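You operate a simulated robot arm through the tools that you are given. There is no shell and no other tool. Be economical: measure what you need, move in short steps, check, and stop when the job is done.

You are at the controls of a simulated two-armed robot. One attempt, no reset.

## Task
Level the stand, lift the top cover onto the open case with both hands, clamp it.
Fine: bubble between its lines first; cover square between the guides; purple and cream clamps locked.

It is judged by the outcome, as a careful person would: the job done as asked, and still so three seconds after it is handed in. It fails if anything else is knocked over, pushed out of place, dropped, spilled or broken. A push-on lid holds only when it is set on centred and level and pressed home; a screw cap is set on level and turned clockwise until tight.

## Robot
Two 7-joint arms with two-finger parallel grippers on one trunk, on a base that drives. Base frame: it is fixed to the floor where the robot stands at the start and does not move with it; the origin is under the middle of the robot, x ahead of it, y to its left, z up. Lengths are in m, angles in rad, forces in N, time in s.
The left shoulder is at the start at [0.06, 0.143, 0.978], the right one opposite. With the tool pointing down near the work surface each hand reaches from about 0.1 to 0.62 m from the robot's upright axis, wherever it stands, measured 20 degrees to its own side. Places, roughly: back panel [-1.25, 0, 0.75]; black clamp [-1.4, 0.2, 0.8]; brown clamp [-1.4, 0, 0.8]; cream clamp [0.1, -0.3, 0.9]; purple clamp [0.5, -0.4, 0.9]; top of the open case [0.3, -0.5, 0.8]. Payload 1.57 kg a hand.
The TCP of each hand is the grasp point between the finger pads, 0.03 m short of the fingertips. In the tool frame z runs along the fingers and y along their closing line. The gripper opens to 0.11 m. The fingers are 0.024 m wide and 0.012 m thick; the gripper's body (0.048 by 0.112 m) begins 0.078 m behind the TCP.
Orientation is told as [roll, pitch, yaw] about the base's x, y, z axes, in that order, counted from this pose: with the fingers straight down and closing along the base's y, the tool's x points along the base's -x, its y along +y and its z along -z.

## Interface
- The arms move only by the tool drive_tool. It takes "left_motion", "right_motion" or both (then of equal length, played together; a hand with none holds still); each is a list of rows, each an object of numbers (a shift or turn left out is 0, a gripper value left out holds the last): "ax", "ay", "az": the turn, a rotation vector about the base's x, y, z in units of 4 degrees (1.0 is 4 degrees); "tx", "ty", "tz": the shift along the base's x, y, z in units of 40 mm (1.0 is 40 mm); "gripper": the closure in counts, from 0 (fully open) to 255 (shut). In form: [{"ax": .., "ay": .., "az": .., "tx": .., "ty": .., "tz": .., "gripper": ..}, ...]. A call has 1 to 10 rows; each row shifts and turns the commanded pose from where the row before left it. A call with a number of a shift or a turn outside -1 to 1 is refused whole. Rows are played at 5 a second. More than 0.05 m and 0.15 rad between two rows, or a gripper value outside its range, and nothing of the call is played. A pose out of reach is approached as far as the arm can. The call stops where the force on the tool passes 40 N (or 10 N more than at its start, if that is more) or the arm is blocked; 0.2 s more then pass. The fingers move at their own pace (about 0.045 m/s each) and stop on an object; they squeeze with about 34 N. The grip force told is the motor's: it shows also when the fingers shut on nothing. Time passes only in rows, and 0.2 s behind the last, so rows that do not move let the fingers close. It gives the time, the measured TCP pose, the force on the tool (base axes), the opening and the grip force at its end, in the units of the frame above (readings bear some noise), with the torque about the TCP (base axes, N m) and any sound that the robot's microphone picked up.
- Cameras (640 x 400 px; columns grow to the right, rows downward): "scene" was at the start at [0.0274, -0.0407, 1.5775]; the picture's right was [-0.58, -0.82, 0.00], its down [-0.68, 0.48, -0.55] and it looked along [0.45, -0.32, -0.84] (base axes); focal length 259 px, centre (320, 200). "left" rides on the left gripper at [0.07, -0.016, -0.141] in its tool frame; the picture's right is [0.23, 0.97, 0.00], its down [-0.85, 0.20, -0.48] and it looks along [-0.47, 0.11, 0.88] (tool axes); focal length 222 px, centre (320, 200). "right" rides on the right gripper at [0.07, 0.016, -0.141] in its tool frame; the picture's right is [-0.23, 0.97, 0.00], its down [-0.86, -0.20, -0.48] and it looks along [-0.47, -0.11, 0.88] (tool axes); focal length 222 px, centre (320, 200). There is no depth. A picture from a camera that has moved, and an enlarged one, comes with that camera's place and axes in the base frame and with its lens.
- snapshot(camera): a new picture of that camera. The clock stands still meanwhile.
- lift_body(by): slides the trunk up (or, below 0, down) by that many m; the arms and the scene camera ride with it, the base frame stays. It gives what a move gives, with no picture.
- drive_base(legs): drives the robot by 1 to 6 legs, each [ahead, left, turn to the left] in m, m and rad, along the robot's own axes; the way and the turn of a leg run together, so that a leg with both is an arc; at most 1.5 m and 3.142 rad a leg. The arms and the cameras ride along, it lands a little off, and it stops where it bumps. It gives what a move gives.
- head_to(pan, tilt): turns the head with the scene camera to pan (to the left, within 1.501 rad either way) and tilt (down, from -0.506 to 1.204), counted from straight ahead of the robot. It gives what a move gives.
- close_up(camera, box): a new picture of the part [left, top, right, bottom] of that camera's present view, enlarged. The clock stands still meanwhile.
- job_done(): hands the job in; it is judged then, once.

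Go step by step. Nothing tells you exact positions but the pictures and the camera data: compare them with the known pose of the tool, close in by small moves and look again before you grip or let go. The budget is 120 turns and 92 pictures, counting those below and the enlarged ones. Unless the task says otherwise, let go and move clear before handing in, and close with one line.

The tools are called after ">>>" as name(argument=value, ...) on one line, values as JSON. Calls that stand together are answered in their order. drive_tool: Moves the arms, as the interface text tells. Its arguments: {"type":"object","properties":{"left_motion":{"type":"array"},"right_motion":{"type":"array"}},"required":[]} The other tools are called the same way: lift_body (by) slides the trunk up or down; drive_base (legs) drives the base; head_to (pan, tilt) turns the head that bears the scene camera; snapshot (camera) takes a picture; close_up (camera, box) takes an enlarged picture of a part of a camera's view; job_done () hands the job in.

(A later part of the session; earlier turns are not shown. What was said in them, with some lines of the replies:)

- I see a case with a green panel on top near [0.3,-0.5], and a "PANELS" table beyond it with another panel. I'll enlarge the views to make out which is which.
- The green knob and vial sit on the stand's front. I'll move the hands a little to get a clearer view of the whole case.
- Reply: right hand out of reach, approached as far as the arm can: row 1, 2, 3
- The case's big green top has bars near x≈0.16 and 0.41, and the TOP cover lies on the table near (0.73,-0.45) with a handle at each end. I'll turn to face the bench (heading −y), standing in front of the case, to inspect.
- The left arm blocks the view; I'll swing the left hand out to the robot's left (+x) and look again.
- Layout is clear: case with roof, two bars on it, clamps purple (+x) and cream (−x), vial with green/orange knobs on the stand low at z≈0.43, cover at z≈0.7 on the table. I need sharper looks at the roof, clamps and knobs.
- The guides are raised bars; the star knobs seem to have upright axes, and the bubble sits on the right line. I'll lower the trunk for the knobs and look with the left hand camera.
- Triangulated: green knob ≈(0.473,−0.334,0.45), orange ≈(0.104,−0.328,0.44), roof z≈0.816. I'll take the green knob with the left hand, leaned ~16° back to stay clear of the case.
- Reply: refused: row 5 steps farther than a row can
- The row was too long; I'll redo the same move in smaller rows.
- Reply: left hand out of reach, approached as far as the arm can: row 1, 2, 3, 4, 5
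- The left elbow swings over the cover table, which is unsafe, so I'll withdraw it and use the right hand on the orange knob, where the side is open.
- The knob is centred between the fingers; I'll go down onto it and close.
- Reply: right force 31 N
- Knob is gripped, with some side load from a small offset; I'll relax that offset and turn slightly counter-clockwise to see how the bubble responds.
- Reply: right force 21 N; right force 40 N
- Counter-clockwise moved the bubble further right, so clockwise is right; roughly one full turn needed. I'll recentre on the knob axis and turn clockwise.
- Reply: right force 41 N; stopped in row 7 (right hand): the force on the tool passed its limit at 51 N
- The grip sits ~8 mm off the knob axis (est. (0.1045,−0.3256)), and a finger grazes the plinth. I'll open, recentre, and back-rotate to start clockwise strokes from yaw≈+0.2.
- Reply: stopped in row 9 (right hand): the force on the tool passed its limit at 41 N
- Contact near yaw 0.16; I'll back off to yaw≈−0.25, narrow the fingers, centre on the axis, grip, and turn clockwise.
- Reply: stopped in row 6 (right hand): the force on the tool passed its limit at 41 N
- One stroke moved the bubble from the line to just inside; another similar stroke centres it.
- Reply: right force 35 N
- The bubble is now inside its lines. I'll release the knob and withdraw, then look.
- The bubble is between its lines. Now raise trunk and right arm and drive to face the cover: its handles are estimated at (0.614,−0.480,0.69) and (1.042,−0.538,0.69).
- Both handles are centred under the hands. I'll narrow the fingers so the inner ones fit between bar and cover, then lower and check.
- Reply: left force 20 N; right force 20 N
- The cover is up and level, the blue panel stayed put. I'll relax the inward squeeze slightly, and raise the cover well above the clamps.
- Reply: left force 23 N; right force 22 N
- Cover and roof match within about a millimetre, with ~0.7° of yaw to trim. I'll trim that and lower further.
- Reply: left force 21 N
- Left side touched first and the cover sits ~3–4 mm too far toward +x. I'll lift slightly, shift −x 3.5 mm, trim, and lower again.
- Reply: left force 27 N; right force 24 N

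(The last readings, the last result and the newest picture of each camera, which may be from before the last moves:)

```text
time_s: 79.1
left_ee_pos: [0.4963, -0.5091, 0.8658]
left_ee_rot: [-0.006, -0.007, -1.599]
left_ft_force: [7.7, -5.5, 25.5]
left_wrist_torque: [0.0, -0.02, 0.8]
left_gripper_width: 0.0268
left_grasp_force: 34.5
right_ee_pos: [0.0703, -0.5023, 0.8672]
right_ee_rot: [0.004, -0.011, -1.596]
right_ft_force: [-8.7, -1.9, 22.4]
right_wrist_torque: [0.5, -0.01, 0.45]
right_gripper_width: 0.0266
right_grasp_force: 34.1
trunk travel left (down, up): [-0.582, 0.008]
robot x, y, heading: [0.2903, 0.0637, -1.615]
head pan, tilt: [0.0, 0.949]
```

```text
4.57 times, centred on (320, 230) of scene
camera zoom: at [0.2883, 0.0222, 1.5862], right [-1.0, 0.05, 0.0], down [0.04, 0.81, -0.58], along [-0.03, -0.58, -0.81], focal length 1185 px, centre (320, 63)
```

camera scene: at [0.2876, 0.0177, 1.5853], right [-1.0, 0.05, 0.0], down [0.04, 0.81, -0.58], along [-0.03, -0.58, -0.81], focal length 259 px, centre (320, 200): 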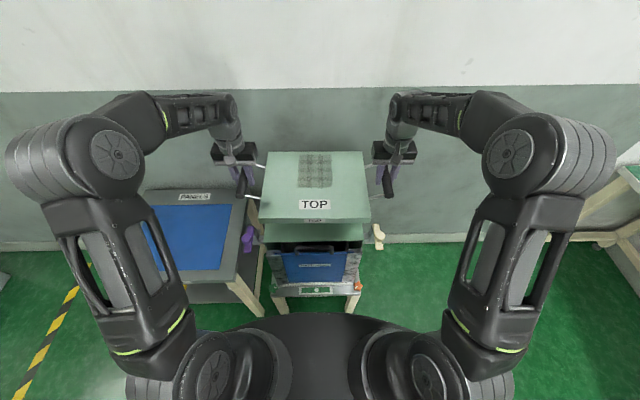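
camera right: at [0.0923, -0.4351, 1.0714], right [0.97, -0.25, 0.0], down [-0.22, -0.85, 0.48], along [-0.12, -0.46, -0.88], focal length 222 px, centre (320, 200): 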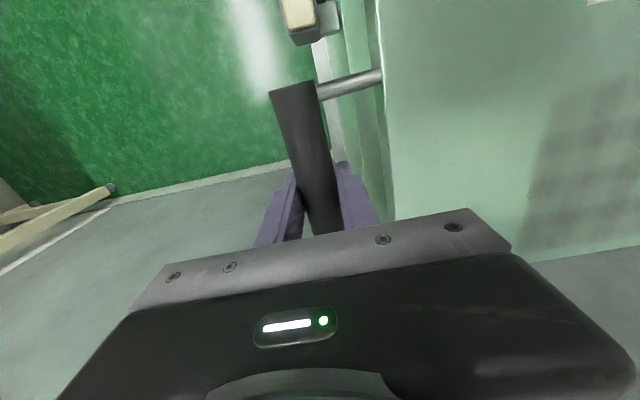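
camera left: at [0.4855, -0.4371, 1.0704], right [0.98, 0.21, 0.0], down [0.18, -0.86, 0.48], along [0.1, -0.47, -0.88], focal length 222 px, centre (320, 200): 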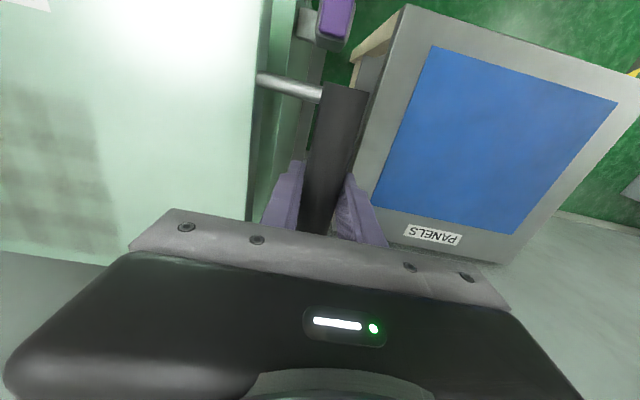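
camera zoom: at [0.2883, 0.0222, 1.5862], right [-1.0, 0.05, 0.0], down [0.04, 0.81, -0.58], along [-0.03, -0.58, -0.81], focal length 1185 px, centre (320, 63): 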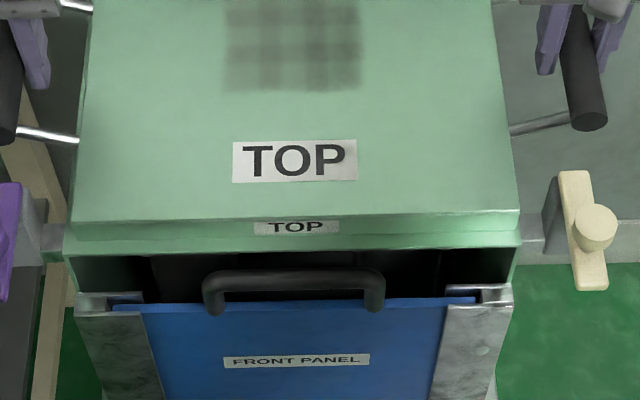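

Both sides now press about evenly at z≈0.866, but I estimate the bottom may be ~7 mm above the roof (guide height ≈8 mm). I'll look closely at the interface.

>>> close_up(camera="scene", box=[258, 238, 288, 258])

>>> close_up(camera="right", box=[270, 0, 430, 100])

```text
16.00 times, centred on (273, 248) of scene
camera zoom: at [0.2883, 0.0222, 1.5862], right [-1.0, 0.05, 0.0], down [0.04, 0.81, -0.58], along [-0.03, -0.58, -0.81], focal length 4146 px, centre (1072, -568)
```

zoom: 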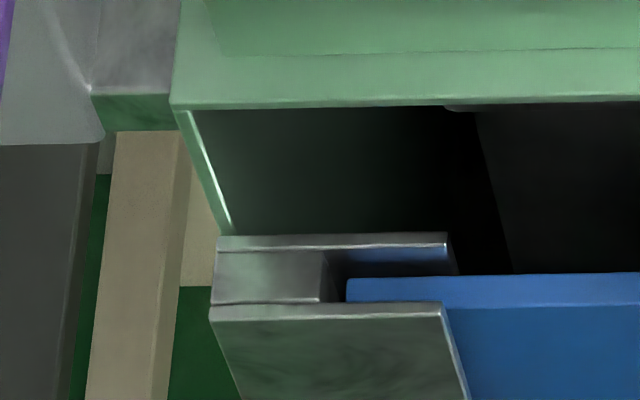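

```text
4.00 times, centred on (350, 50) of right
camera zoom: at [0.0877, -0.433, 1.0074], right [0.97, -0.25, 0.01], down [-0.22, -0.84, 0.49], along [-0.12, -0.47, -0.87], focal length 888 px, centre (200, 800)
```

zoom: 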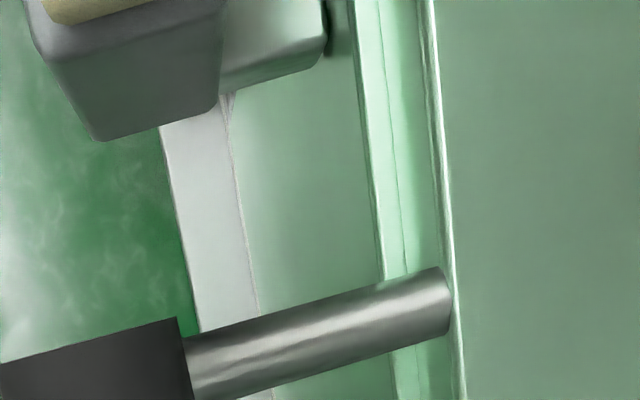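

No clear seating cue. I'll lighten the press and probe small x shifts to see whether the cover drops between the guides.

>>> drive_tool(left_motion=[{"tz": 0.05}, {"tx": 0.04}, {"tx": 0.04}, {}], right_motion=[{"tz": 0.05}, {"tx": 0.04}, {"tx": 0.04}, {}])

>>> drive_tool(left_motion=[{"tx": -0.04}, {"tx": -0.04}, {"tx": -0.04}, {"tx": -0.04}, {}], right_motion=[{"tx": -0.04}, {"tx": -0.04}, {"tx": -0.04}, {"tx": -0.04}, {}])

```text
time_s: 80.1
left_ee_pos: [0.4968, -0.5088, 0.8658]
left_ee_rot: [-0.001, -0.003, -1.602]
left_ft_force: [-2.0, -8.3, 18.4]
left_wrist_torque: [0.32, 0.03, 0.69]
left_gripper_width: 0.0266
left_grasp_force: 34.2
right_ee_pos: [0.0706, -0.501, 0.8647]
right_ee_rot: [0.0, -0.002, -1.599]
right_ft_force: [-13.0, -2.7, 17.3]
right_wrist_torque: [0.44, 0.01, 0.53]
right_gripper_width: 0.0268
right_grasp_force: 34.1
trunk travel left (down, up): [-0.582, 0.008]
robot x, y, heading: [0.2906, 0.062, -1.617]
head pan, tilt: [0.0, 0.949]
```

```text
time_s: 81.3
left_ee_pos: [0.4935, -0.5078, 0.8638]
left_ee_rot: [-0.003, 0.001, -1.599]
left_ft_force: [10.5, 1.1, 13.6]
left_wrist_torque: [-0.6, -0.03, 0.65]
left_gripper_width: 0.0268
left_grasp_force: 34.2
right_ee_pos: [0.0682, -0.501, 0.8658]
right_ee_rot: [0.002, 0.001, -1.596]
right_ft_force: [-2.5, 4.7, -3.4]
right_wrist_torque: [0.13, -0.18, 0.72]
right_gripper_width: 0.0269
right_grasp_force: 34.0
trunk travel left (down, up): [-0.582, 0.008]
robot x, y, heading: [0.2908, 0.0635, -1.62]
head pan, tilt: [0.0, 0.949]
```

>>> drive_tool(left_motion=[{"tz": -0.05}, {"tz": -0.05}, {"tz": -0.05}, {}], right_motion=[{"tz": -0.06}, {"tz": -0.06}, {"tz": -0.06}, {}])

>>> close_up(camera="scene", box=[250, 200, 390, 260])

```text
time_s: 82.3
left_ee_pos: [0.4931, -0.5073, 0.8611]
left_ee_rot: [-0.001, -0.004, -1.6]
left_ft_force: [8.2, -1.3, 23.2]
left_wrist_torque: [-0.09, 0.05, 0.3]
left_gripper_width: 0.0268
left_grasp_force: 34.0
right_ee_pos: [0.0669, -0.501, 0.8615]
right_ee_rot: [0.001, -0.01, -1.597]
right_ft_force: [-5.4, 0.6, 23.3]
right_wrist_torque: [-0.18, 0.02, 0.51]
right_gripper_width: 0.0268
right_grasp_force: 34.2
trunk travel left (down, up): [-0.582, 0.008]
robot x, y, heading: [0.2863, 0.0625, -1.622]
head pan, tilt: [0.0, 0.949]
```

```text
4.57 times, centred on (320, 230) of scene
camera zoom: at [0.2888, 0.0229, 1.5857], right [-1.0, 0.05, 0.0], down [0.04, 0.81, -0.58], along [-0.03, -0.58, -0.81], focal length 1185 px, centre (320, 63)
```

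zoom: 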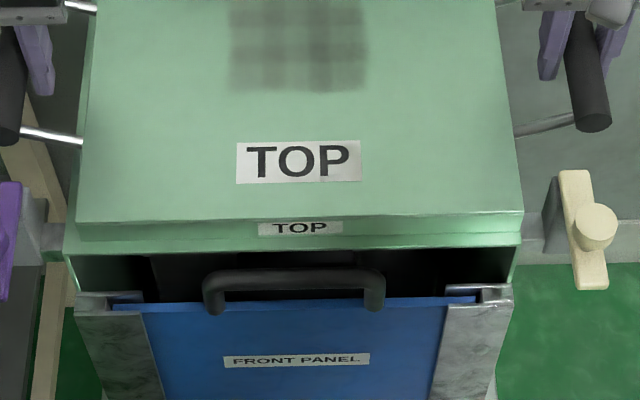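

The cover only slid and my grips slipped a little; it may be resting on the guide tops. I'll recentre it (+6 mm x), set it down lightly, let go and look horizontally beneath it with a hand camera.

>>> drive_tool(left_motion=[{"tz": 0.3}, {"tx": 0.15}, {"tz": -0.15}, {"tz": -0.1}, {}], right_motion=[{"tz": 0.3}, {"tx": 0.15}, {"tz": -0.15}, {"tz": -0.1}, {}])

>>> close_up(camera="scene", box=[250, 200, 390, 260])

```text
time_s: 83.5
left_ee_pos: [0.4977, -0.5104, 0.8602]
left_ee_rot: [-0.002, -0.002, -1.599]
left_ft_force: [4.2, -2.7, 7.7]
left_wrist_torque: [0.99, 0.0, 0.16]
left_gripper_width: 0.0268
left_grasp_force: 34.0
right_ee_pos: [0.0723, -0.5027, 0.8594]
right_ee_rot: [0.003, 0.0, -1.598]
right_ft_force: [-7.9, -1.6, 8.4]
right_wrist_torque: [1.0, -0.05, 0.21]
right_gripper_width: 0.0262
right_grasp_force: 33.8
trunk travel left (down, up): [-0.582, 0.008]
robot x, y, heading: [0.2938, 0.0619, -1.624]
head pan, tilt: [0.0, 0.949]
```

```text
4.57 times, centred on (320, 230) of scene
camera zoom: at [0.2879, 0.0191, 1.5858], right [-1.0, 0.05, 0.0], down [0.04, 0.81, -0.58], along [-0.03, -0.58, -0.81], focal length 1185 px, centre (320, 63)
```

zoom: 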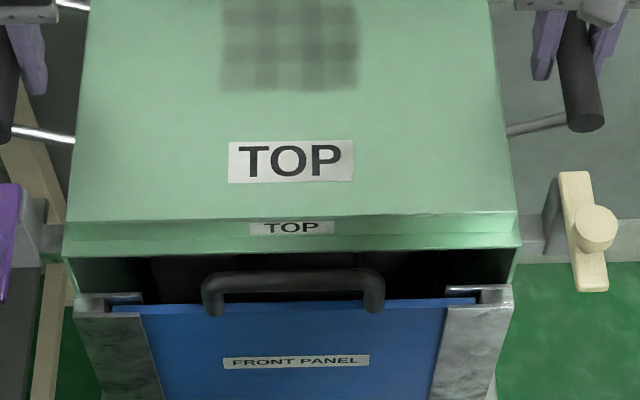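

Cover is now centred and square with the roof. I'll let go, rise clear, and bring the right hand round in front with the camera level to see beneath the cover.

>>> drive_tool(left_motion=[{"gripper": 116}, {"gripper": 116}, {}, {"tz": 0.5}, {"tz": 1}, {"tz": 1}], right_motion=[{"gripper": 116}, {"gripper": 116}, {}, {"tz": 0.5}, {"tz": 1}, {"tz": 1}])

>>> drive_tool(right_motion=[{"ty": 1}, {"ty": 1}, {"ty": 1}, {"ty": 1}, {"ty": 1, "ax": -1}, {"ty": 1, "ax": -1}, {"ax": -1, "tx": 0.6}, {"ax": -1, "tx": 0.6}, {"ax": -1, "tx": 0.6}, {"ax": -1, "tx": 0.6}])

>>> drive_tool(right_motion=[{"ax": -1}, {"ax": -1}, {"ax": -1, "tz": -0.5}, {"ax": -1, "tz": -0.5}, {"ax": -1, "tz": -0.5}, {"ax": -1, "tz": -0.5}, {"ax": -1, "tz": -0.5}, {"ax": -1, "tz": -0.5}, {"ax": -1, "tz": -0.5}])

>>> snapshot(camera="right")

```text
time_s: 84.9
left_ee_pos: [0.4978, -0.5083, 0.9577]
left_ee_rot: [0.0, 0.0, -1.599]
left_ft_force: [0.1, 1.0, 0.5]
left_wrist_torque: [-0.03, 0.0, 0.02]
left_gripper_width: 0.06
left_grasp_force: 0.1
right_ee_pos: [0.0714, -0.5008, 0.9637]
right_ee_rot: [0.002, -0.001, -1.598]
right_ft_force: [-0.1, 0.2, -0.9]
right_wrist_torque: [-0.04, 0.0, 0.02]
right_gripper_width: 0.0602
right_grasp_force: 0.1
trunk travel left (down, up): [-0.582, 0.008]
robot x, y, heading: [0.2894, 0.0619, -1.62]
head pan, tilt: [0.0, 0.949]
```

```text
time_s: 87.1
left_ee_pos: [0.4979, -0.5091, 0.9574]
left_ee_rot: [-0.003, 0.0, -1.598]
left_ft_force: [0.0, -0.5, 0.0]
left_wrist_torque: [0.0, 0.02, -0.03]
left_gripper_width: 0.06
left_grasp_force: 0.0
right_ee_pos: [0.1803, -0.3171, 0.9773]
right_ee_rot: [0.01, -0.418, -1.599]
right_ft_force: [0.3, -0.9, 0.8]
right_wrist_torque: [0.02, 0.03, -0.02]
right_gripper_width: 0.0598
right_grasp_force: 0.0
right hand out of reach, approached as far as the arm can: row 6, 7, 8, 9, 10
trunk travel left (down, up): [-0.582, 0.008]
robot x, y, heading: [0.2899, 0.0583, -1.619]
head pan, tilt: [0.0, 0.949]
```

```text
time_s: 88.8
left_ee_pos: [0.4981, -0.5094, 0.9586]
left_ee_rot: [-0.002, 0.002, -1.6]
left_ft_force: [0.1, 0.0, 1.0]
left_wrist_torque: [0.01, -0.03, 0.04]
left_gripper_width: 0.06
left_grasp_force: 0.1
right_ee_pos: [0.2097, -0.3847, 0.8773]
right_ee_rot: [0.042, -0.963, -1.618]
right_ft_force: [0.5, 2.8, 6.3]
right_wrist_torque: [-0.07, 0.24, -0.06]
right_gripper_width: 0.06
right_grasp_force: 0.1
right hand out of reach, approached as far as the arm can: row 1, 2, 3, 4, 5
trunk travel left (down, up): [-0.582, 0.008]
robot x, y, heading: [0.2887, 0.0617, -1.618]
head pan, tilt: [0.0, 0.949]
stopped in row 8 (right hand): the force on the tool passed its limit at 51 N (the readings are from after the stop); the commanded pose is now the measured one
```

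```text
21 pictures are left
camera right: at [0.2274, -0.2306, 0.901], right [0.97, -0.14, 0.21], down [-0.22, -0.09, 0.97], along [-0.12, -0.99, -0.12], focal length 222 px, centre (320, 200)
```

right: 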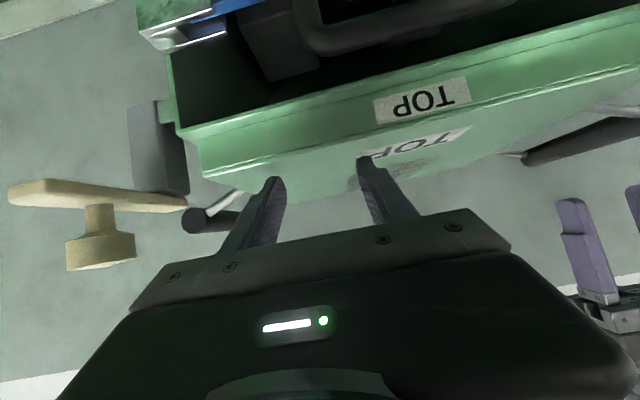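

The fingertips touched the cover top; I back off at once, then enlarge the view.

>>> drive_tool(right_motion=[{"tz": 0.6}, {"ty": 0.8}, {"ty": 0.8}])

>>> close_up(camera="right", box=[140, 0, 460, 200])

```text
time_s: 89.6
left_ee_pos: [0.4988, -0.5096, 0.9585]
left_ee_rot: [-0.002, 0.0, -1.599]
left_ft_force: [-0.2, -0.3, -1.3]
left_wrist_torque: [0.02, 0.0, -0.03]
left_gripper_width: 0.06
left_grasp_force: 0.0
right_ee_pos: [0.2374, -0.3591, 0.8778]
right_ee_rot: [0.041, -0.963, -1.618]
right_ft_force: [-0.3, 0.2, 0.0]
right_wrist_torque: [0.01, 0.03, -0.01]
right_gripper_width: 0.0598
right_grasp_force: 0.1
right hand out of reach, approached as far as the arm can: row 1, 2, 3
trunk travel left (down, up): [-0.582, 0.008]
robot x, y, heading: [0.2921, 0.0607, -1.619]
head pan, tilt: [0.0, 0.949]
```

```text
2.00 times, centred on (300, 100) of right
camera zoom: at [0.2557, -0.2058, 0.9024], right [0.97, -0.14, 0.21], down [-0.22, -0.09, 0.97], along [-0.12, -0.99, -0.12], focal length 444 px, centre (360, 400)
```

zoom: 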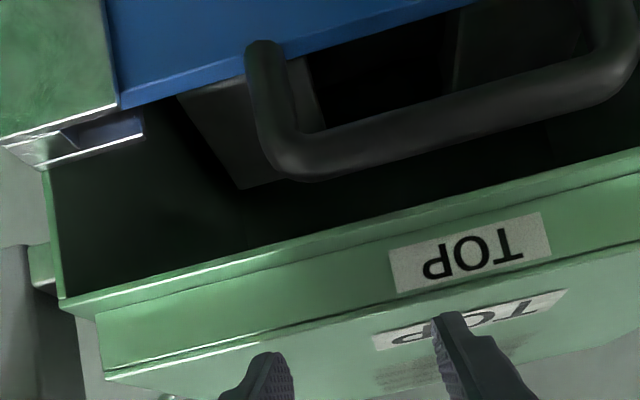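

>>> close_up(camera="right", box=[160, 120, 256, 180])

```text
6.67 times, centred on (208, 150) of right
camera zoom: at [0.2557, -0.2058, 0.9024], right [0.97, -0.14, 0.21], down [-0.22, -0.09, 0.97], along [-0.12, -0.99, -0.12], focal length 1481 px, centre (1067, 533)
```

zoom: 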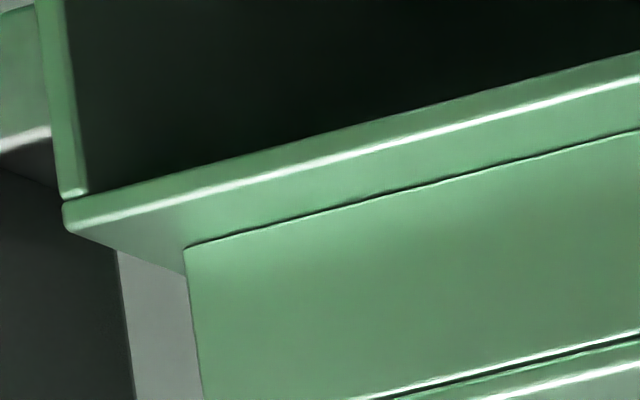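

The close view shows the cover flush on the roof with just a thin contact line. Now I'll clear the right hand and check cover squareness and the clamps.

>>> drive_tool(right_motion=[{"tz": 1}, {"tz": 1}, {"tx": -1, "ax": 1}, {"tx": -1, "ax": 1}, {"tx": -1, "ax": 1}, {"tx": -1, "ax": 1}, {"tx": -1, "ax": 1}, {"ax": 1}, {"ax": 1}, {"ax": 1}], left_motion=[{}, {"tx": 0.5}, {"tx": 0.5}, {"tx": 0.5, "ty": 0.5}, {"ty": 0.8}, {"ty": 0.8}, {"ty": 0.8}, {}, {}, {}])

>>> drive_tool(right_motion=[{"ax": 1}, {"ax": 1}, {"ax": 1}, {"ax": 1}, {"ax": 1}, {"ax": 0.8}])

>>> close_up(camera="scene", box=[220, 140, 420, 265])

```text
time_s: 91.8
left_ee_pos: [0.5591, -0.393, 0.9612]
left_ee_rot: [-0.002, -0.001, -1.599]
left_ft_force: [0.6, -0.6, -0.1]
left_wrist_torque: [-0.02, -0.01, 0.01]
left_gripper_width: 0.0602
left_grasp_force: 0.1
right_ee_pos: [0.0663, -0.3987, 0.9511]
right_ee_rot: [0.014, -0.402, -1.601]
right_ft_force: [-0.1, -0.2, 0.1]
right_wrist_torque: [-0.01, 0.02, 0.02]
right_gripper_width: 0.0602
right_grasp_force: 0.0
right hand out of reach, approached as far as the arm can: row 1, 2, 3, 4
trunk travel left (down, up): [-0.582, 0.008]
robot x, y, heading: [0.2877, 0.0602, -1.618]
head pan, tilt: [0.0, 0.949]
```

```text
time_s: 93.2
left_ee_pos: [0.559, -0.3922, 0.9609]
left_ee_rot: [-0.002, 0.0, -1.599]
left_ft_force: [0.0, 0.2, 0.4]
left_wrist_torque: [-0.02, 0.0, -0.02]
left_gripper_width: 0.0599
left_grasp_force: 0.1
right_ee_pos: [0.0676, -0.4, 0.9504]
right_ee_rot: [0.003, 0.004, -1.596]
right_ft_force: [-0.5, -0.3, 0.1]
right_wrist_torque: [0.0, -0.02, 0.05]
right_gripper_width: 0.0597
right_grasp_force: 0.1
trunk travel left (down, up): [-0.582, 0.008]
robot x, y, heading: [0.2909, 0.0588, -1.624]
head pan, tilt: [0.0, 0.949]
```

```text
3.20 times, centred on (320, 202) of scene
camera zoom: at [0.2884, 0.0184, 1.5854], right [-1.0, 0.05, 0.0], down [0.04, 0.81, -0.58], along [-0.03, -0.58, -0.81], focal length 829 px, centre (320, 192)
```

zoom: 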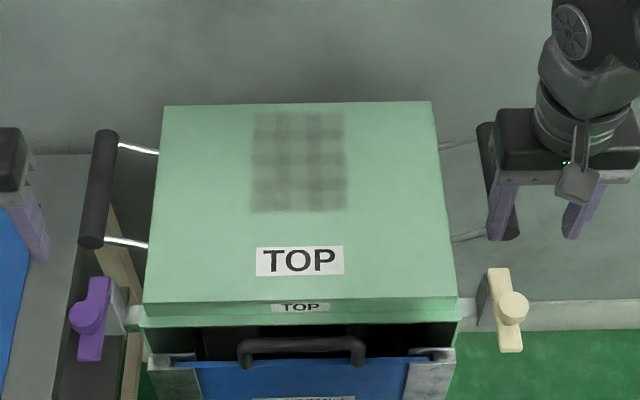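

Cover is square and centred. Now a close look at the clamps before handling them.

>>> close_up(camera="scene", box=[360, 215, 396, 255])

>>> close_up(camera="right", box=[220, 0, 460, 150])

```text
10.00 times, centred on (378, 235) of scene
camera zoom: at [0.2884, 0.0184, 1.5854], right [-1.0, 0.05, 0.0], down [0.04, 0.81, -0.58], along [-0.03, -0.58, -0.81], focal length 2591 px, centre (-260, -150)
```

zoom: 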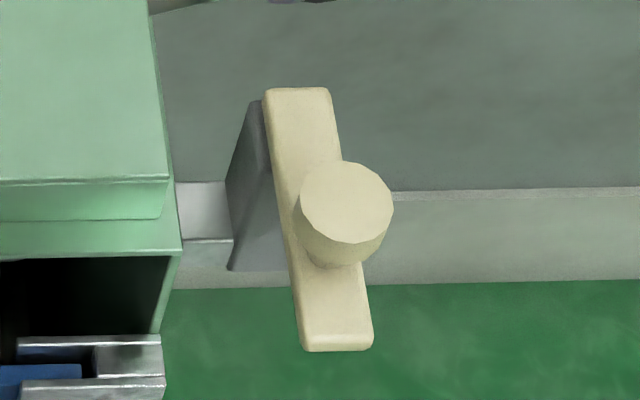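

```text
2.67 times, centred on (340, 75) of right
camera zoom: at [0.0849, -0.3312, 1.0918], right [0.97, -0.25, 0.0], down [-0.22, -0.85, 0.47], along [-0.12, -0.46, -0.88], focal length 592 px, centre (267, 533)
```

zoom: 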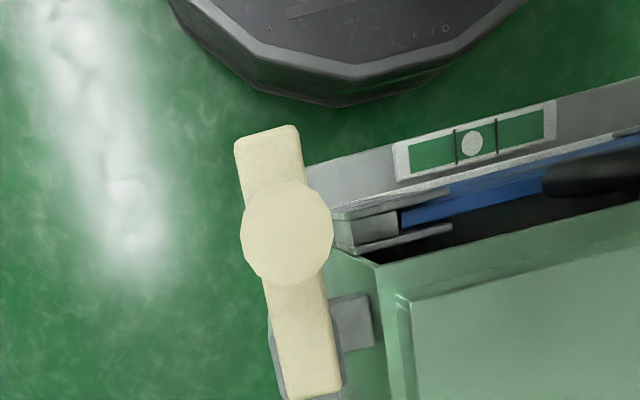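

The lever pivots on its post (cream pivot ≈(0.087,−0.378), knob ≈(0.089,−0.338)); it should swing a quarter turn inward over the cover. I'll back the base off a bit and pre-rotate the hands for the swing.

>>> drive_base(legs=[[-0.1, 0, 0]])

>>> drive_tool(right_motion=[{"az": 1}, {"az": 1}, {"az": 1}, {"az": 1}, {"az": 1}, {"az": 1}, {"az": 1}, {"az": 1}, {"az": 1}, {"az": 1}], left_motion=[{"az": -1}, {"az": -1}, {"az": -1}, {"az": -1}, {"az": -1}, {"az": -1}, {"az": -1}, {"az": -1}, {"az": -1}, {"az": -1}])

>>> drive_tool(right_motion=[{"az": 1}, {"az": 1}, {"az": 1}, {"az": 1}, {"az": 1}, {"az": 1}, {"az": 1}, {"az": 1}, {"az": 1}, {"az": 1}], left_motion=[{"az": -1}, {"az": -1}, {"az": -1}, {"az": -1}, {"az": -1}, {"az": -1}, {"az": -1}, {"az": -1}, {"az": -1}, {"az": -1}])

```text
time_s: 94.4
left_ee_pos: [0.5646, -0.2921, 0.9607]
left_ee_rot: [-0.002, -0.001, -1.599]
left_ft_force: [-0.1, 0.2, 0.3]
left_wrist_torque: [-0.02, -0.01, -0.02]
left_gripper_width: 0.0601
left_grasp_force: 0.1
right_ee_pos: [0.0716, -0.2976, 0.9511]
right_ee_rot: [0.004, -0.001, -1.595]
right_ft_force: [0.0, 0.6, 0.4]
right_wrist_torque: [-0.03, -0.01, -0.01]
right_gripper_width: 0.0601
right_grasp_force: 0.2
trunk travel left (down, up): [-0.582, 0.008]
robot x, y, heading: [0.2961, 0.1612, -1.626]
head pan, tilt: [0.0, 0.949]
```

```text
time_s: 96.6
left_ee_pos: [0.5645, -0.2938, 0.9582]
left_ee_rot: [-0.001, 0.0, -2.299]
left_ft_force: [0.3, 0.3, 0.0]
left_wrist_torque: [0.03, 0.0, 0.01]
left_gripper_width: 0.0599
left_grasp_force: 0.1
right_ee_pos: [0.0728, -0.2987, 0.9509]
right_ee_rot: [0.004, 0.003, -0.899]
right_ft_force: [-0.3, -0.3, 0.8]
right_wrist_torque: [-0.04, 0.02, -0.04]
right_gripper_width: 0.06
right_grasp_force: 0.0
trunk travel left (down, up): [-0.582, 0.008]
robot x, y, heading: [0.298, 0.1613, -1.622]
head pan, tilt: [0.0, 0.949]
```

```text
time_s: 98.8
left_ee_pos: [0.5633, -0.2922, 0.9604]
left_ee_rot: [-0.004, 0.0, -2.997]
left_ft_force: [-0.7, -0.1, 0.4]
left_wrist_torque: [0.01, 0.01, -0.01]
left_gripper_width: 0.0602
left_grasp_force: 0.1
right_ee_pos: [0.0717, -0.2996, 0.9499]
right_ee_rot: [0.005, 0.0, -0.198]
right_ft_force: [0.0, 0.2, 0.5]
right_wrist_torque: [0.01, 0.0, 0.0]
right_gripper_width: 0.0599
right_grasp_force: 0.0
trunk travel left (down, up): [-0.582, 0.008]
robot x, y, heading: [0.2947, 0.1611, -1.618]
head pan, tilt: [0.0, 0.949]
```

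>>> drive_tool(right_motion=[{"tx": 0.44, "ty": -0.95}, {"tz": -0.4}, {}], left_motion=[{"tx": -0.97, "ty": -0.4}, {"tx": -0.97, "ty": -0.4}, {"ty": -0.57, "tz": -0.5}])

>>> snapshot(camera="right")

>>> snapshot(camera="left")

```text
time_s: 99.6
left_ee_pos: [0.486, -0.3513, 0.9382]
left_ee_rot: [-0.005, 0.0, -2.995]
left_ft_force: [0.1, 0.2, 0.2]
left_wrist_torque: [0.02, 0.03, 0.0]
left_gripper_width: 0.0599
left_grasp_force: 0.0
right_ee_pos: [0.0907, -0.3391, 0.9327]
right_ee_rot: [0.005, 0.001, -0.202]
right_ft_force: [0.7, -0.9, -0.2]
right_wrist_torque: [0.01, 0.02, -0.02]
right_gripper_width: 0.0599
right_grasp_force: 0.1
trunk travel left (down, up): [-0.582, 0.008]
robot x, y, heading: [0.2954, 0.162, -1.625]
head pan, tilt: [0.0, 0.949]
```

```text
15 pictures are left
camera right: at [0.0258, -0.311, 1.075], right [0.42, 0.91, 0.0], down [0.8, -0.37, 0.48], along [0.43, -0.2, -0.88], focal length 222 px, centre (320, 200)
```

right: 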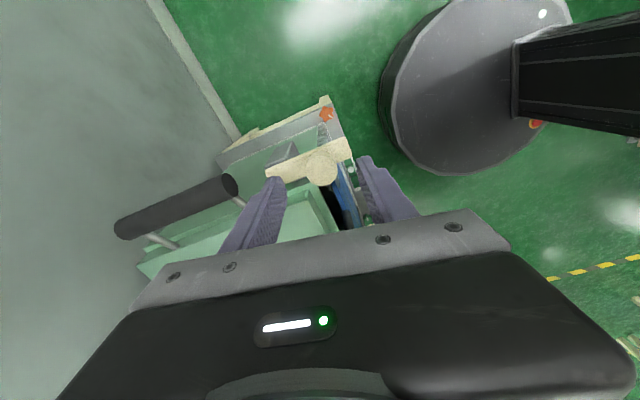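

```text
14 pictures are left
camera left: at [0.5529, -0.3246, 1.0799], right [0.37, -0.93, 0.0], down [-0.82, -0.32, 0.48], along [-0.45, -0.17, -0.88], focal length 222 px, centre (320, 200)
```

left: 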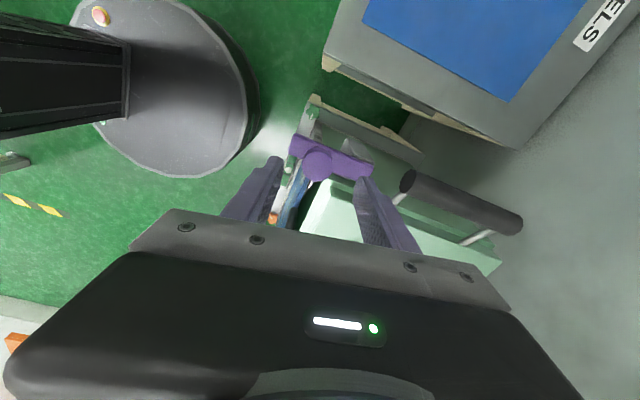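

Both hands are above the knobs. I'll lower onto the cream and purple knobs and close.

>>> drive_tool(right_motion=[{"tx": -0.08, "ty": 0.03}, {"tz": -0.5}, {"tz": -0.33}, {"gripper": 255}, {}, {}], left_motion=[{"tx": 0.08, "ty": 0.1}, {"tz": -0.5}, {"tz": -0.45}, {"gripper": 255}, {}, {}])

>>> close_up(camera="scene", box=[200, 150, 440, 300])

```text
time_s: 101.0
left_ee_pos: [0.4905, -0.3465, 0.9019]
left_ee_rot: [0.002, -0.002, -2.996]
left_ft_force: [2.7, -17.1, -6.7]
left_wrist_torque: [-0.04, 0.01, 0.09]
left_gripper_width: 0.0254
left_grasp_force: 20.8
right_ee_pos: [0.0855, -0.3353, 0.9014]
right_ee_rot: [0.006, 0.002, -0.202]
right_ft_force: [-1.1, 7.6, 5.7]
right_wrist_torque: [-0.28, -0.07, 0.01]
right_gripper_width: 0.0253
right_grasp_force: 20.6
trunk travel left (down, up): [-0.582, 0.008]
robot x, y, heading: [0.2966, 0.1613, -1.621]
head pan, tilt: [0.0, 0.949]
```

```text
2.67 times, centred on (320, 225) of scene
camera zoom: at [0.2938, 0.1171, 1.5853], right [-1.0, 0.05, 0.0], down [0.04, 0.81, -0.58], along [-0.03, -0.58, -0.81], focal length 691 px, centre (320, 133)
```

zoom: 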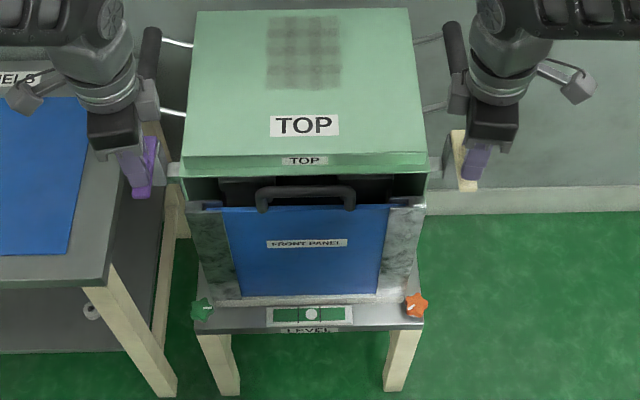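

Both knobs are held. I'll swing both levers inward about their posts, first ~16° as a test.

>>> drive_tool(right_motion=[{"az": -1, "tx": 0.075, "ty": -0.003}, {"az": -1, "tx": 0.075, "ty": -0.008}, {"az": -1, "tx": 0.074, "ty": -0.013}, {"az": -1, "tx": 0.073, "ty": -0.018}, {}], left_motion=[{"az": 1, "tx": -0.075, "ty": -0.003}, {"az": 1, "tx": -0.075, "ty": -0.008}, {"az": 1, "tx": -0.074, "ty": -0.013}, {"az": 1, "tx": -0.073, "ty": -0.018}, {}])

>>> close_up(camera="scene", box=[240, 180, 400, 280])

```text
time_s: 102.2
left_ee_pos: [0.4779, -0.3472, 0.9022]
left_ee_rot: [0.0, -0.005, -2.714]
left_ft_force: [5.4, -22.9, 7.5]
left_wrist_torque: [-0.02, -0.1, 0.11]
left_gripper_width: 0.0246
left_grasp_force: 36.6
right_ee_pos: [0.0995, -0.338, 0.9018]
right_ee_rot: [0.002, 0.003, -0.481]
right_ft_force: [2.1, 6.3, 8.1]
right_wrist_torque: [-0.11, 0.45, 0.03]
right_gripper_width: 0.025
right_grasp_force: 36.4
trunk travel left (down, up): [-0.582, 0.008]
robot x, y, heading: [0.2964, 0.1642, -1.62]
head pan, tilt: [0.0, 0.949]
```

```text
4.00 times, centred on (320, 230) of scene
camera zoom: at [0.2946, 0.1176, 1.5855], right [-1.0, 0.05, 0.0], down [0.04, 0.81, -0.58], along [-0.03, -0.58, -0.81], focal length 1036 px, centre (320, 80)
```

zoom: 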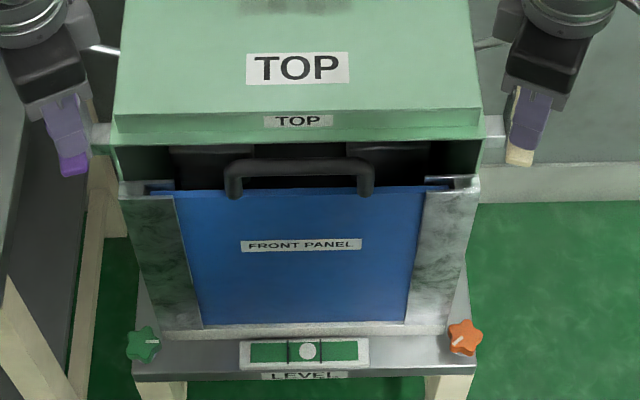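

The levers are swinging inward with low force. I'll continue the arcs.

>>> drive_tool(right_motion=[{"az": -1, "tx": 0.071, "ty": -0.023}, {"az": -1, "tx": 0.07, "ty": -0.028}, {"az": -1, "tx": 0.068, "ty": -0.033}, {"az": -1, "tx": 0.065, "ty": -0.037}, {"az": -1, "tx": 0.062, "ty": -0.042}, {"az": -1, "tx": 0.059, "ty": -0.046}, {"az": -1, "tx": 0.056, "ty": -0.05}, {"az": -1, "tx": 0.052, "ty": -0.054}], left_motion=[{"az": 1, "tx": -0.071, "ty": -0.103}, {"az": 1, "tx": -0.07, "ty": -0.028}, {"az": 1, "tx": -0.068, "ty": -0.033}, {"az": 1, "tx": -0.065, "ty": -0.037}, {"az": 1, "tx": -0.062, "ty": -0.042}, {"az": 1, "tx": -0.059, "ty": -0.046}, {"az": 1, "tx": -0.056, "ty": -0.05}, {"az": 1, "tx": -0.052, "ty": -0.054}])

>>> close_up(camera="scene", box=[240, 180, 400, 280])

```text
time_s: 104.0
left_ee_pos: [0.4577, -0.3575, 0.9016]
left_ee_rot: [-0.005, 0.002, -2.156]
left_ft_force: [0.6, 2.3, 1.9]
left_wrist_torque: [-0.3, -0.11, 0.07]
left_gripper_width: 0.0241
left_grasp_force: 36.0
right_ee_pos: [0.1209, -0.3475, 0.9014]
right_ee_rot: [0.005, 0.006, -1.037]
right_ft_force: [14.5, 14.0, -2.4]
right_wrist_torque: [-0.51, -0.15, 0.08]
right_gripper_width: 0.0245
right_grasp_force: 36.6
trunk travel left (down, up): [-0.582, 0.008]
robot x, y, heading: [0.2928, 0.1634, -1.621]
head pan, tilt: [0.0, 0.949]
```

```text
4.00 times, centred on (320, 230) of scene
camera zoom: at [0.2952, 0.1209, 1.5852], right [-1.0, 0.05, 0.0], down [0.04, 0.81, -0.58], along [-0.03, -0.58, -0.81], focal length 1036 px, centre (320, 80)
```

zoom: 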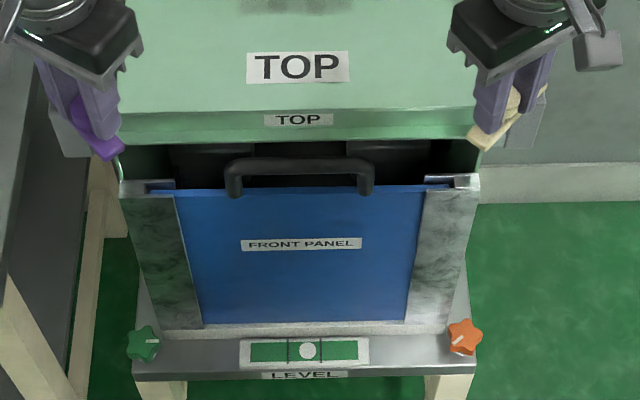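

>>> drive_tool(right_motion=[{"az": -1, "tx": 0.107, "ty": -0.02}, {"az": -1, "tx": 0.053, "ty": -0.066}, {"az": -1, "tx": 0.048, "ty": -0.069}, {"az": -1, "tx": 0.043, "ty": -0.072}, {"az": -1, "tx": 0.038, "ty": -0.075}, {"az": -1, "tx": 0.033, "ty": -0.077}, {"az": -1, "tx": 0.028, "ty": -0.079}, {"az": -1, "tx": 0.023, "ty": -0.08}, {"az": -1, "tx": 0.017, "ty": -0.081}], left_motion=[{"az": 1, "tx": -0.057, "ty": -0.063}, {"az": 1, "tx": -0.053, "ty": -0.066}, {"az": 1, "tx": -0.048, "ty": -0.069}, {"az": 1, "tx": -0.043, "ty": -0.072}, {"az": 1, "tx": -0.038, "ty": -0.075}, {"az": 1, "tx": -0.033, "ty": -0.077}, {"az": 1, "tx": -0.028, "ty": -0.079}, {"az": 1, "tx": -0.023, "ty": -0.08}, {"az": 1, "tx": -0.017, "ty": -0.081}])

>>> close_up(camera="scene", box=[240, 170, 400, 270])

```text
time_s: 106.0
left_ee_pos: [0.4408, -0.388, 0.9022]
left_ee_rot: [-0.008, 0.0, -1.53]
left_ft_force: [-28.8, 10.0, -18.2]
left_wrist_torque: [0.5, -0.15, 0.25]
left_gripper_width: 0.0249
left_grasp_force: 36.2
right_ee_pos: [0.1365, -0.3759, 0.9013]
right_ee_rot: [0.008, 0.001, -1.666]
right_ft_force: [27.1, 8.1, -7.1]
right_wrist_torque: [0.96, 0.16, -0.15]
right_gripper_width: 0.0249
right_grasp_force: 36.5
trunk travel left (down, up): [-0.582, 0.008]
robot x, y, heading: [0.2955, 0.1624, -1.622]
head pan, tilt: [0.0, 0.949]
```

```text
4.00 times, centred on (320, 220) of scene
camera zoom: at [0.2931, 0.1181, 1.5854], right [-1.0, 0.05, 0.0], down [0.04, 0.81, -0.58], along [-0.03, -0.58, -0.81], focal length 1036 px, centre (320, 120)
```

zoom: 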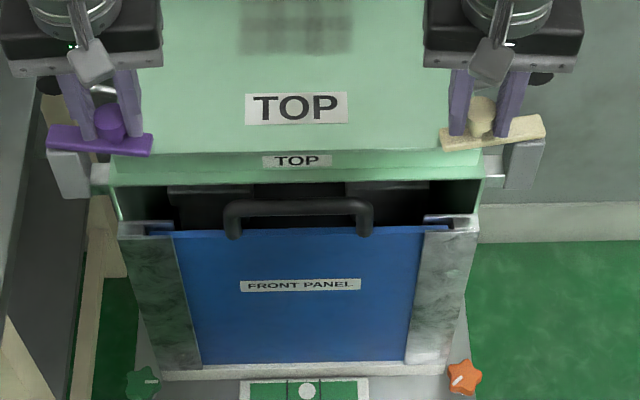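

Purple is nearly square; cream needs about 10° more. I'll push both to their end of travel.

>>> drive_tool(right_motion=[{"tx": 0.1}, {"az": -1, "tx": 0.01, "ty": -0.085}, {"az": -1, "ty": -0.085}, {"az": -1, "tx": -0.005, "ty": -0.085}, {"az": -0.5, "tx": -0.005, "ty": -0.045}, {}], left_motion=[{"tx": -0.1}, {"az": 1, "tx": -0.01, "ty": -0.085}, {"az": 0.5, "ty": -0.043}, {}, {}, {}])

>>> close_up(camera="scene", box=[240, 170, 400, 270])

```text
time_s: 107.4
left_ee_pos: [0.4416, -0.3928, 0.9029]
left_ee_rot: [0.0, -0.003, -1.425]
left_ft_force: [2.0, -1.7, -18.9]
left_wrist_torque: [-0.35, -0.61, -0.04]
left_gripper_width: 0.0243
left_grasp_force: 36.2
right_ee_pos: [0.137, -0.3843, 0.9009]
right_ee_rot: [-0.003, 0.006, -1.916]
right_ft_force: [-0.9, 25.1, 7.5]
right_wrist_torque: [0.74, -0.34, -0.47]
right_gripper_width: 0.024
right_grasp_force: 35.8
trunk travel left (down, up): [-0.582, 0.008]
robot x, y, heading: [0.2942, 0.1644, -1.621]
head pan, tilt: [0.0, 0.949]
```

```text
4.00 times, centred on (320, 220) of scene
camera zoom: at [0.2939, 0.1206, 1.5855], right [-1.0, 0.05, 0.0], down [0.04, 0.81, -0.58], along [-0.03, -0.58, -0.81], focal length 1036 px, centre (320, 120)
```

zoom: 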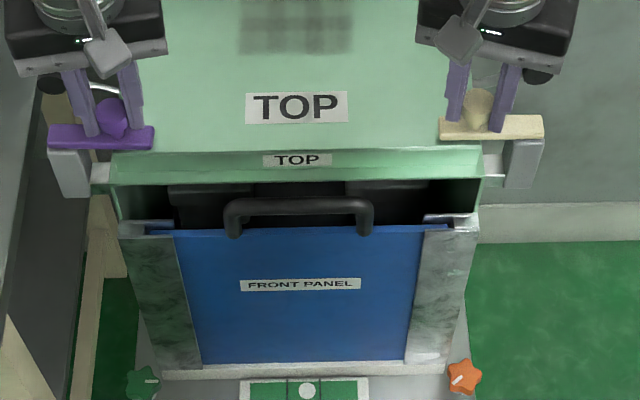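

Cream meets a stop (25 N). I'll nudge purple further until it also meets its stop.

>>> drive_tool(left_motion=[{"az": 0.5, "ty": -0.06}, {"az": 0.5, "ty": -0.06}, {"ty": -0.06}, {}], right_motion=[{}, {}, {}, {}])

```text
time_s: 108.4
left_ee_pos: [0.4408, -0.3951, 0.9039]
left_ee_rot: [0.0, 0.004, -1.353]
left_ft_force: [14.6, 20.5, 9.3]
left_wrist_torque: [0.65, 0.27, 0.35]
left_gripper_width: 0.0243
left_grasp_force: 35.9
right_ee_pos: [0.1377, -0.3847, 0.9005]
right_ee_rot: [-0.002, 0.001, -1.913]
right_ft_force: [-8.5, 12.5, -13.3]
right_wrist_torque: [0.93, -0.18, -0.32]
right_gripper_width: 0.0243
right_grasp_force: 35.8
trunk travel left (down, up): [-0.582, 0.008]
robot x, y, heading: [0.2925, 0.1619, -1.622]
head pan, tilt: [0.0, 0.949]
```

Both levers are against their stops. I'll open the grippers, rise straight up and check.

>>> drive_tool(left_motion=[{"gripper": 110}, {"gripper": 110}, {}, {"tz": 0.5}, {"tz": 1}, {"tz": 0.5, "ty": 0.8}, {"ty": 1}, {"ty": 1, "tx": 0.4}], right_motion=[{"gripper": 110}, {"gripper": 110}, {}, {"tz": 0.5}, {"tz": 1}, {"tz": 0.5, "ty": 0.8}, {"ty": 1}, {"ty": 1, "tx": -0.4}])

>>> close_up(camera="scene", box=[224, 150, 416, 270])

>>> snapshot(camera="scene")

```text
time_s: 110.2
left_ee_pos: [0.4585, -0.2858, 0.9815]
left_ee_rot: [-0.002, -0.001, -1.353]
left_ft_force: [0.5, 0.5, 0.8]
left_wrist_torque: [0.02, 0.02, -0.02]
left_gripper_width: 0.0626
left_grasp_force: 0.1
right_ee_pos: [0.1222, -0.2712, 0.9844]
right_ee_rot: [0.002, 0.001, -1.913]
right_ft_force: [0.6, 0.7, -0.1]
right_wrist_torque: [-0.04, -0.03, -0.01]
right_gripper_width: 0.0625
right_grasp_force: 0.1
trunk travel left (down, up): [-0.582, 0.008]
robot x, y, heading: [0.2936, 0.1608, -1.618]
head pan, tilt: [0.0, 0.949]
```

```text
3.33 times, centred on (320, 210) of scene
camera zoom: at [0.2934, 0.1215, 1.5855], right [-1.0, 0.05, 0.0], down [0.04, 0.81, -0.58], along [-0.03, -0.58, -0.81], focal length 864 px, centre (320, 167)
```

zoom: 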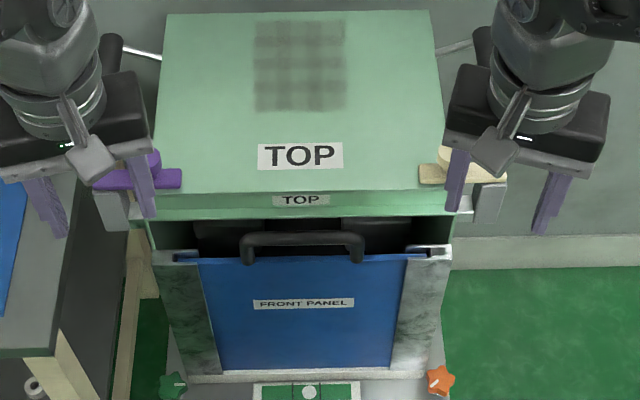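

```text
7 pictures are left
camera scene: at [0.2934, 0.1215, 1.5855], right [-1.0, 0.05, 0.0], down [0.04, 0.81, -0.58], along [-0.03, -0.58, -0.81], focal length 259 px, centre (320, 200)
```

scene: 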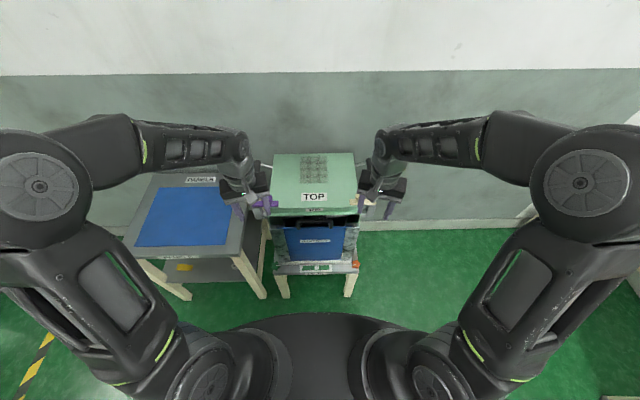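

The levers lie over the cover's front corners. I'll back the robot away and take a final look.

>>> drive_base(legs=[[-0.25, 0, 0]])

>>> close_up(camera="scene", box=[240, 105, 400, 205])

>>> close_up(camera="scene", box=[270, 180, 390, 255])

```text
time_s: 112.0
left_ee_pos: [0.4703, -0.0421, 0.9835]
left_ee_rot: [-0.001, 0.0, -1.356]
left_ft_force: [0.2, 0.7, 0.9]
left_wrist_torque: [-0.01, 0.0, 0.03]
left_gripper_width: 0.0621
left_grasp_force: 0.2
right_ee_pos: [0.134, -0.0293, 0.9824]
right_ee_rot: [0.003, 0.002, -1.911]
right_ft_force: [0.2, 0.7, 0.1]
right_wrist_torque: [-0.03, 0.01, -0.01]
right_gripper_width: 0.0628
right_grasp_force: 0.1
trunk travel left (down, up): [-0.582, 0.008]
robot x, y, heading: [0.3121, 0.4065, -1.615]
head pan, tilt: [0.0, 0.949]
```

```text
4.00 times, centred on (320, 155) of scene
camera zoom: at [0.3054, 0.3644, 1.5854], right [-1.0, 0.05, 0.0], down [0.04, 0.81, -0.58], along [-0.03, -0.58, -0.81], focal length 1036 px, centre (320, 380)
```

zoom: 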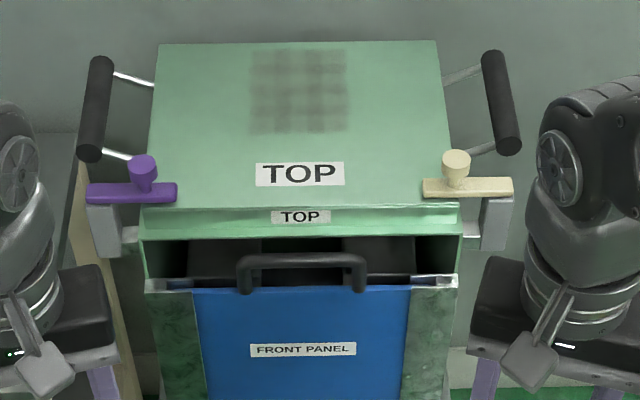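

```text
5.33 times, centred on (330, 218) of scene
camera zoom: at [0.3054, 0.3644, 1.5854], right [-1.0, 0.05, 0.0], down [0.04, 0.81, -0.58], along [-0.03, -0.58, -0.81], focal length 1382 px, centre (267, 107)
```

zoom: 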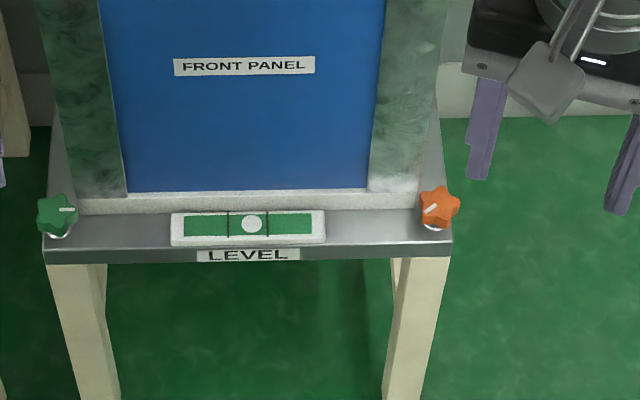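

The bubble sits between its lines, the cover is flush and square on the case, both clamp levers lie locked over its corners, and nothing else has moved. I hand in.

>>> job_done()

```text
The job is handed in.
```

The stand is level with the bubble between its lines. The top cover sits flush and square on the case. The guides are hidden beneath it, so I judged its fit there from the case roof. The purple and cream clamps are swung to their stops over its front corners, and I've handed the job in.
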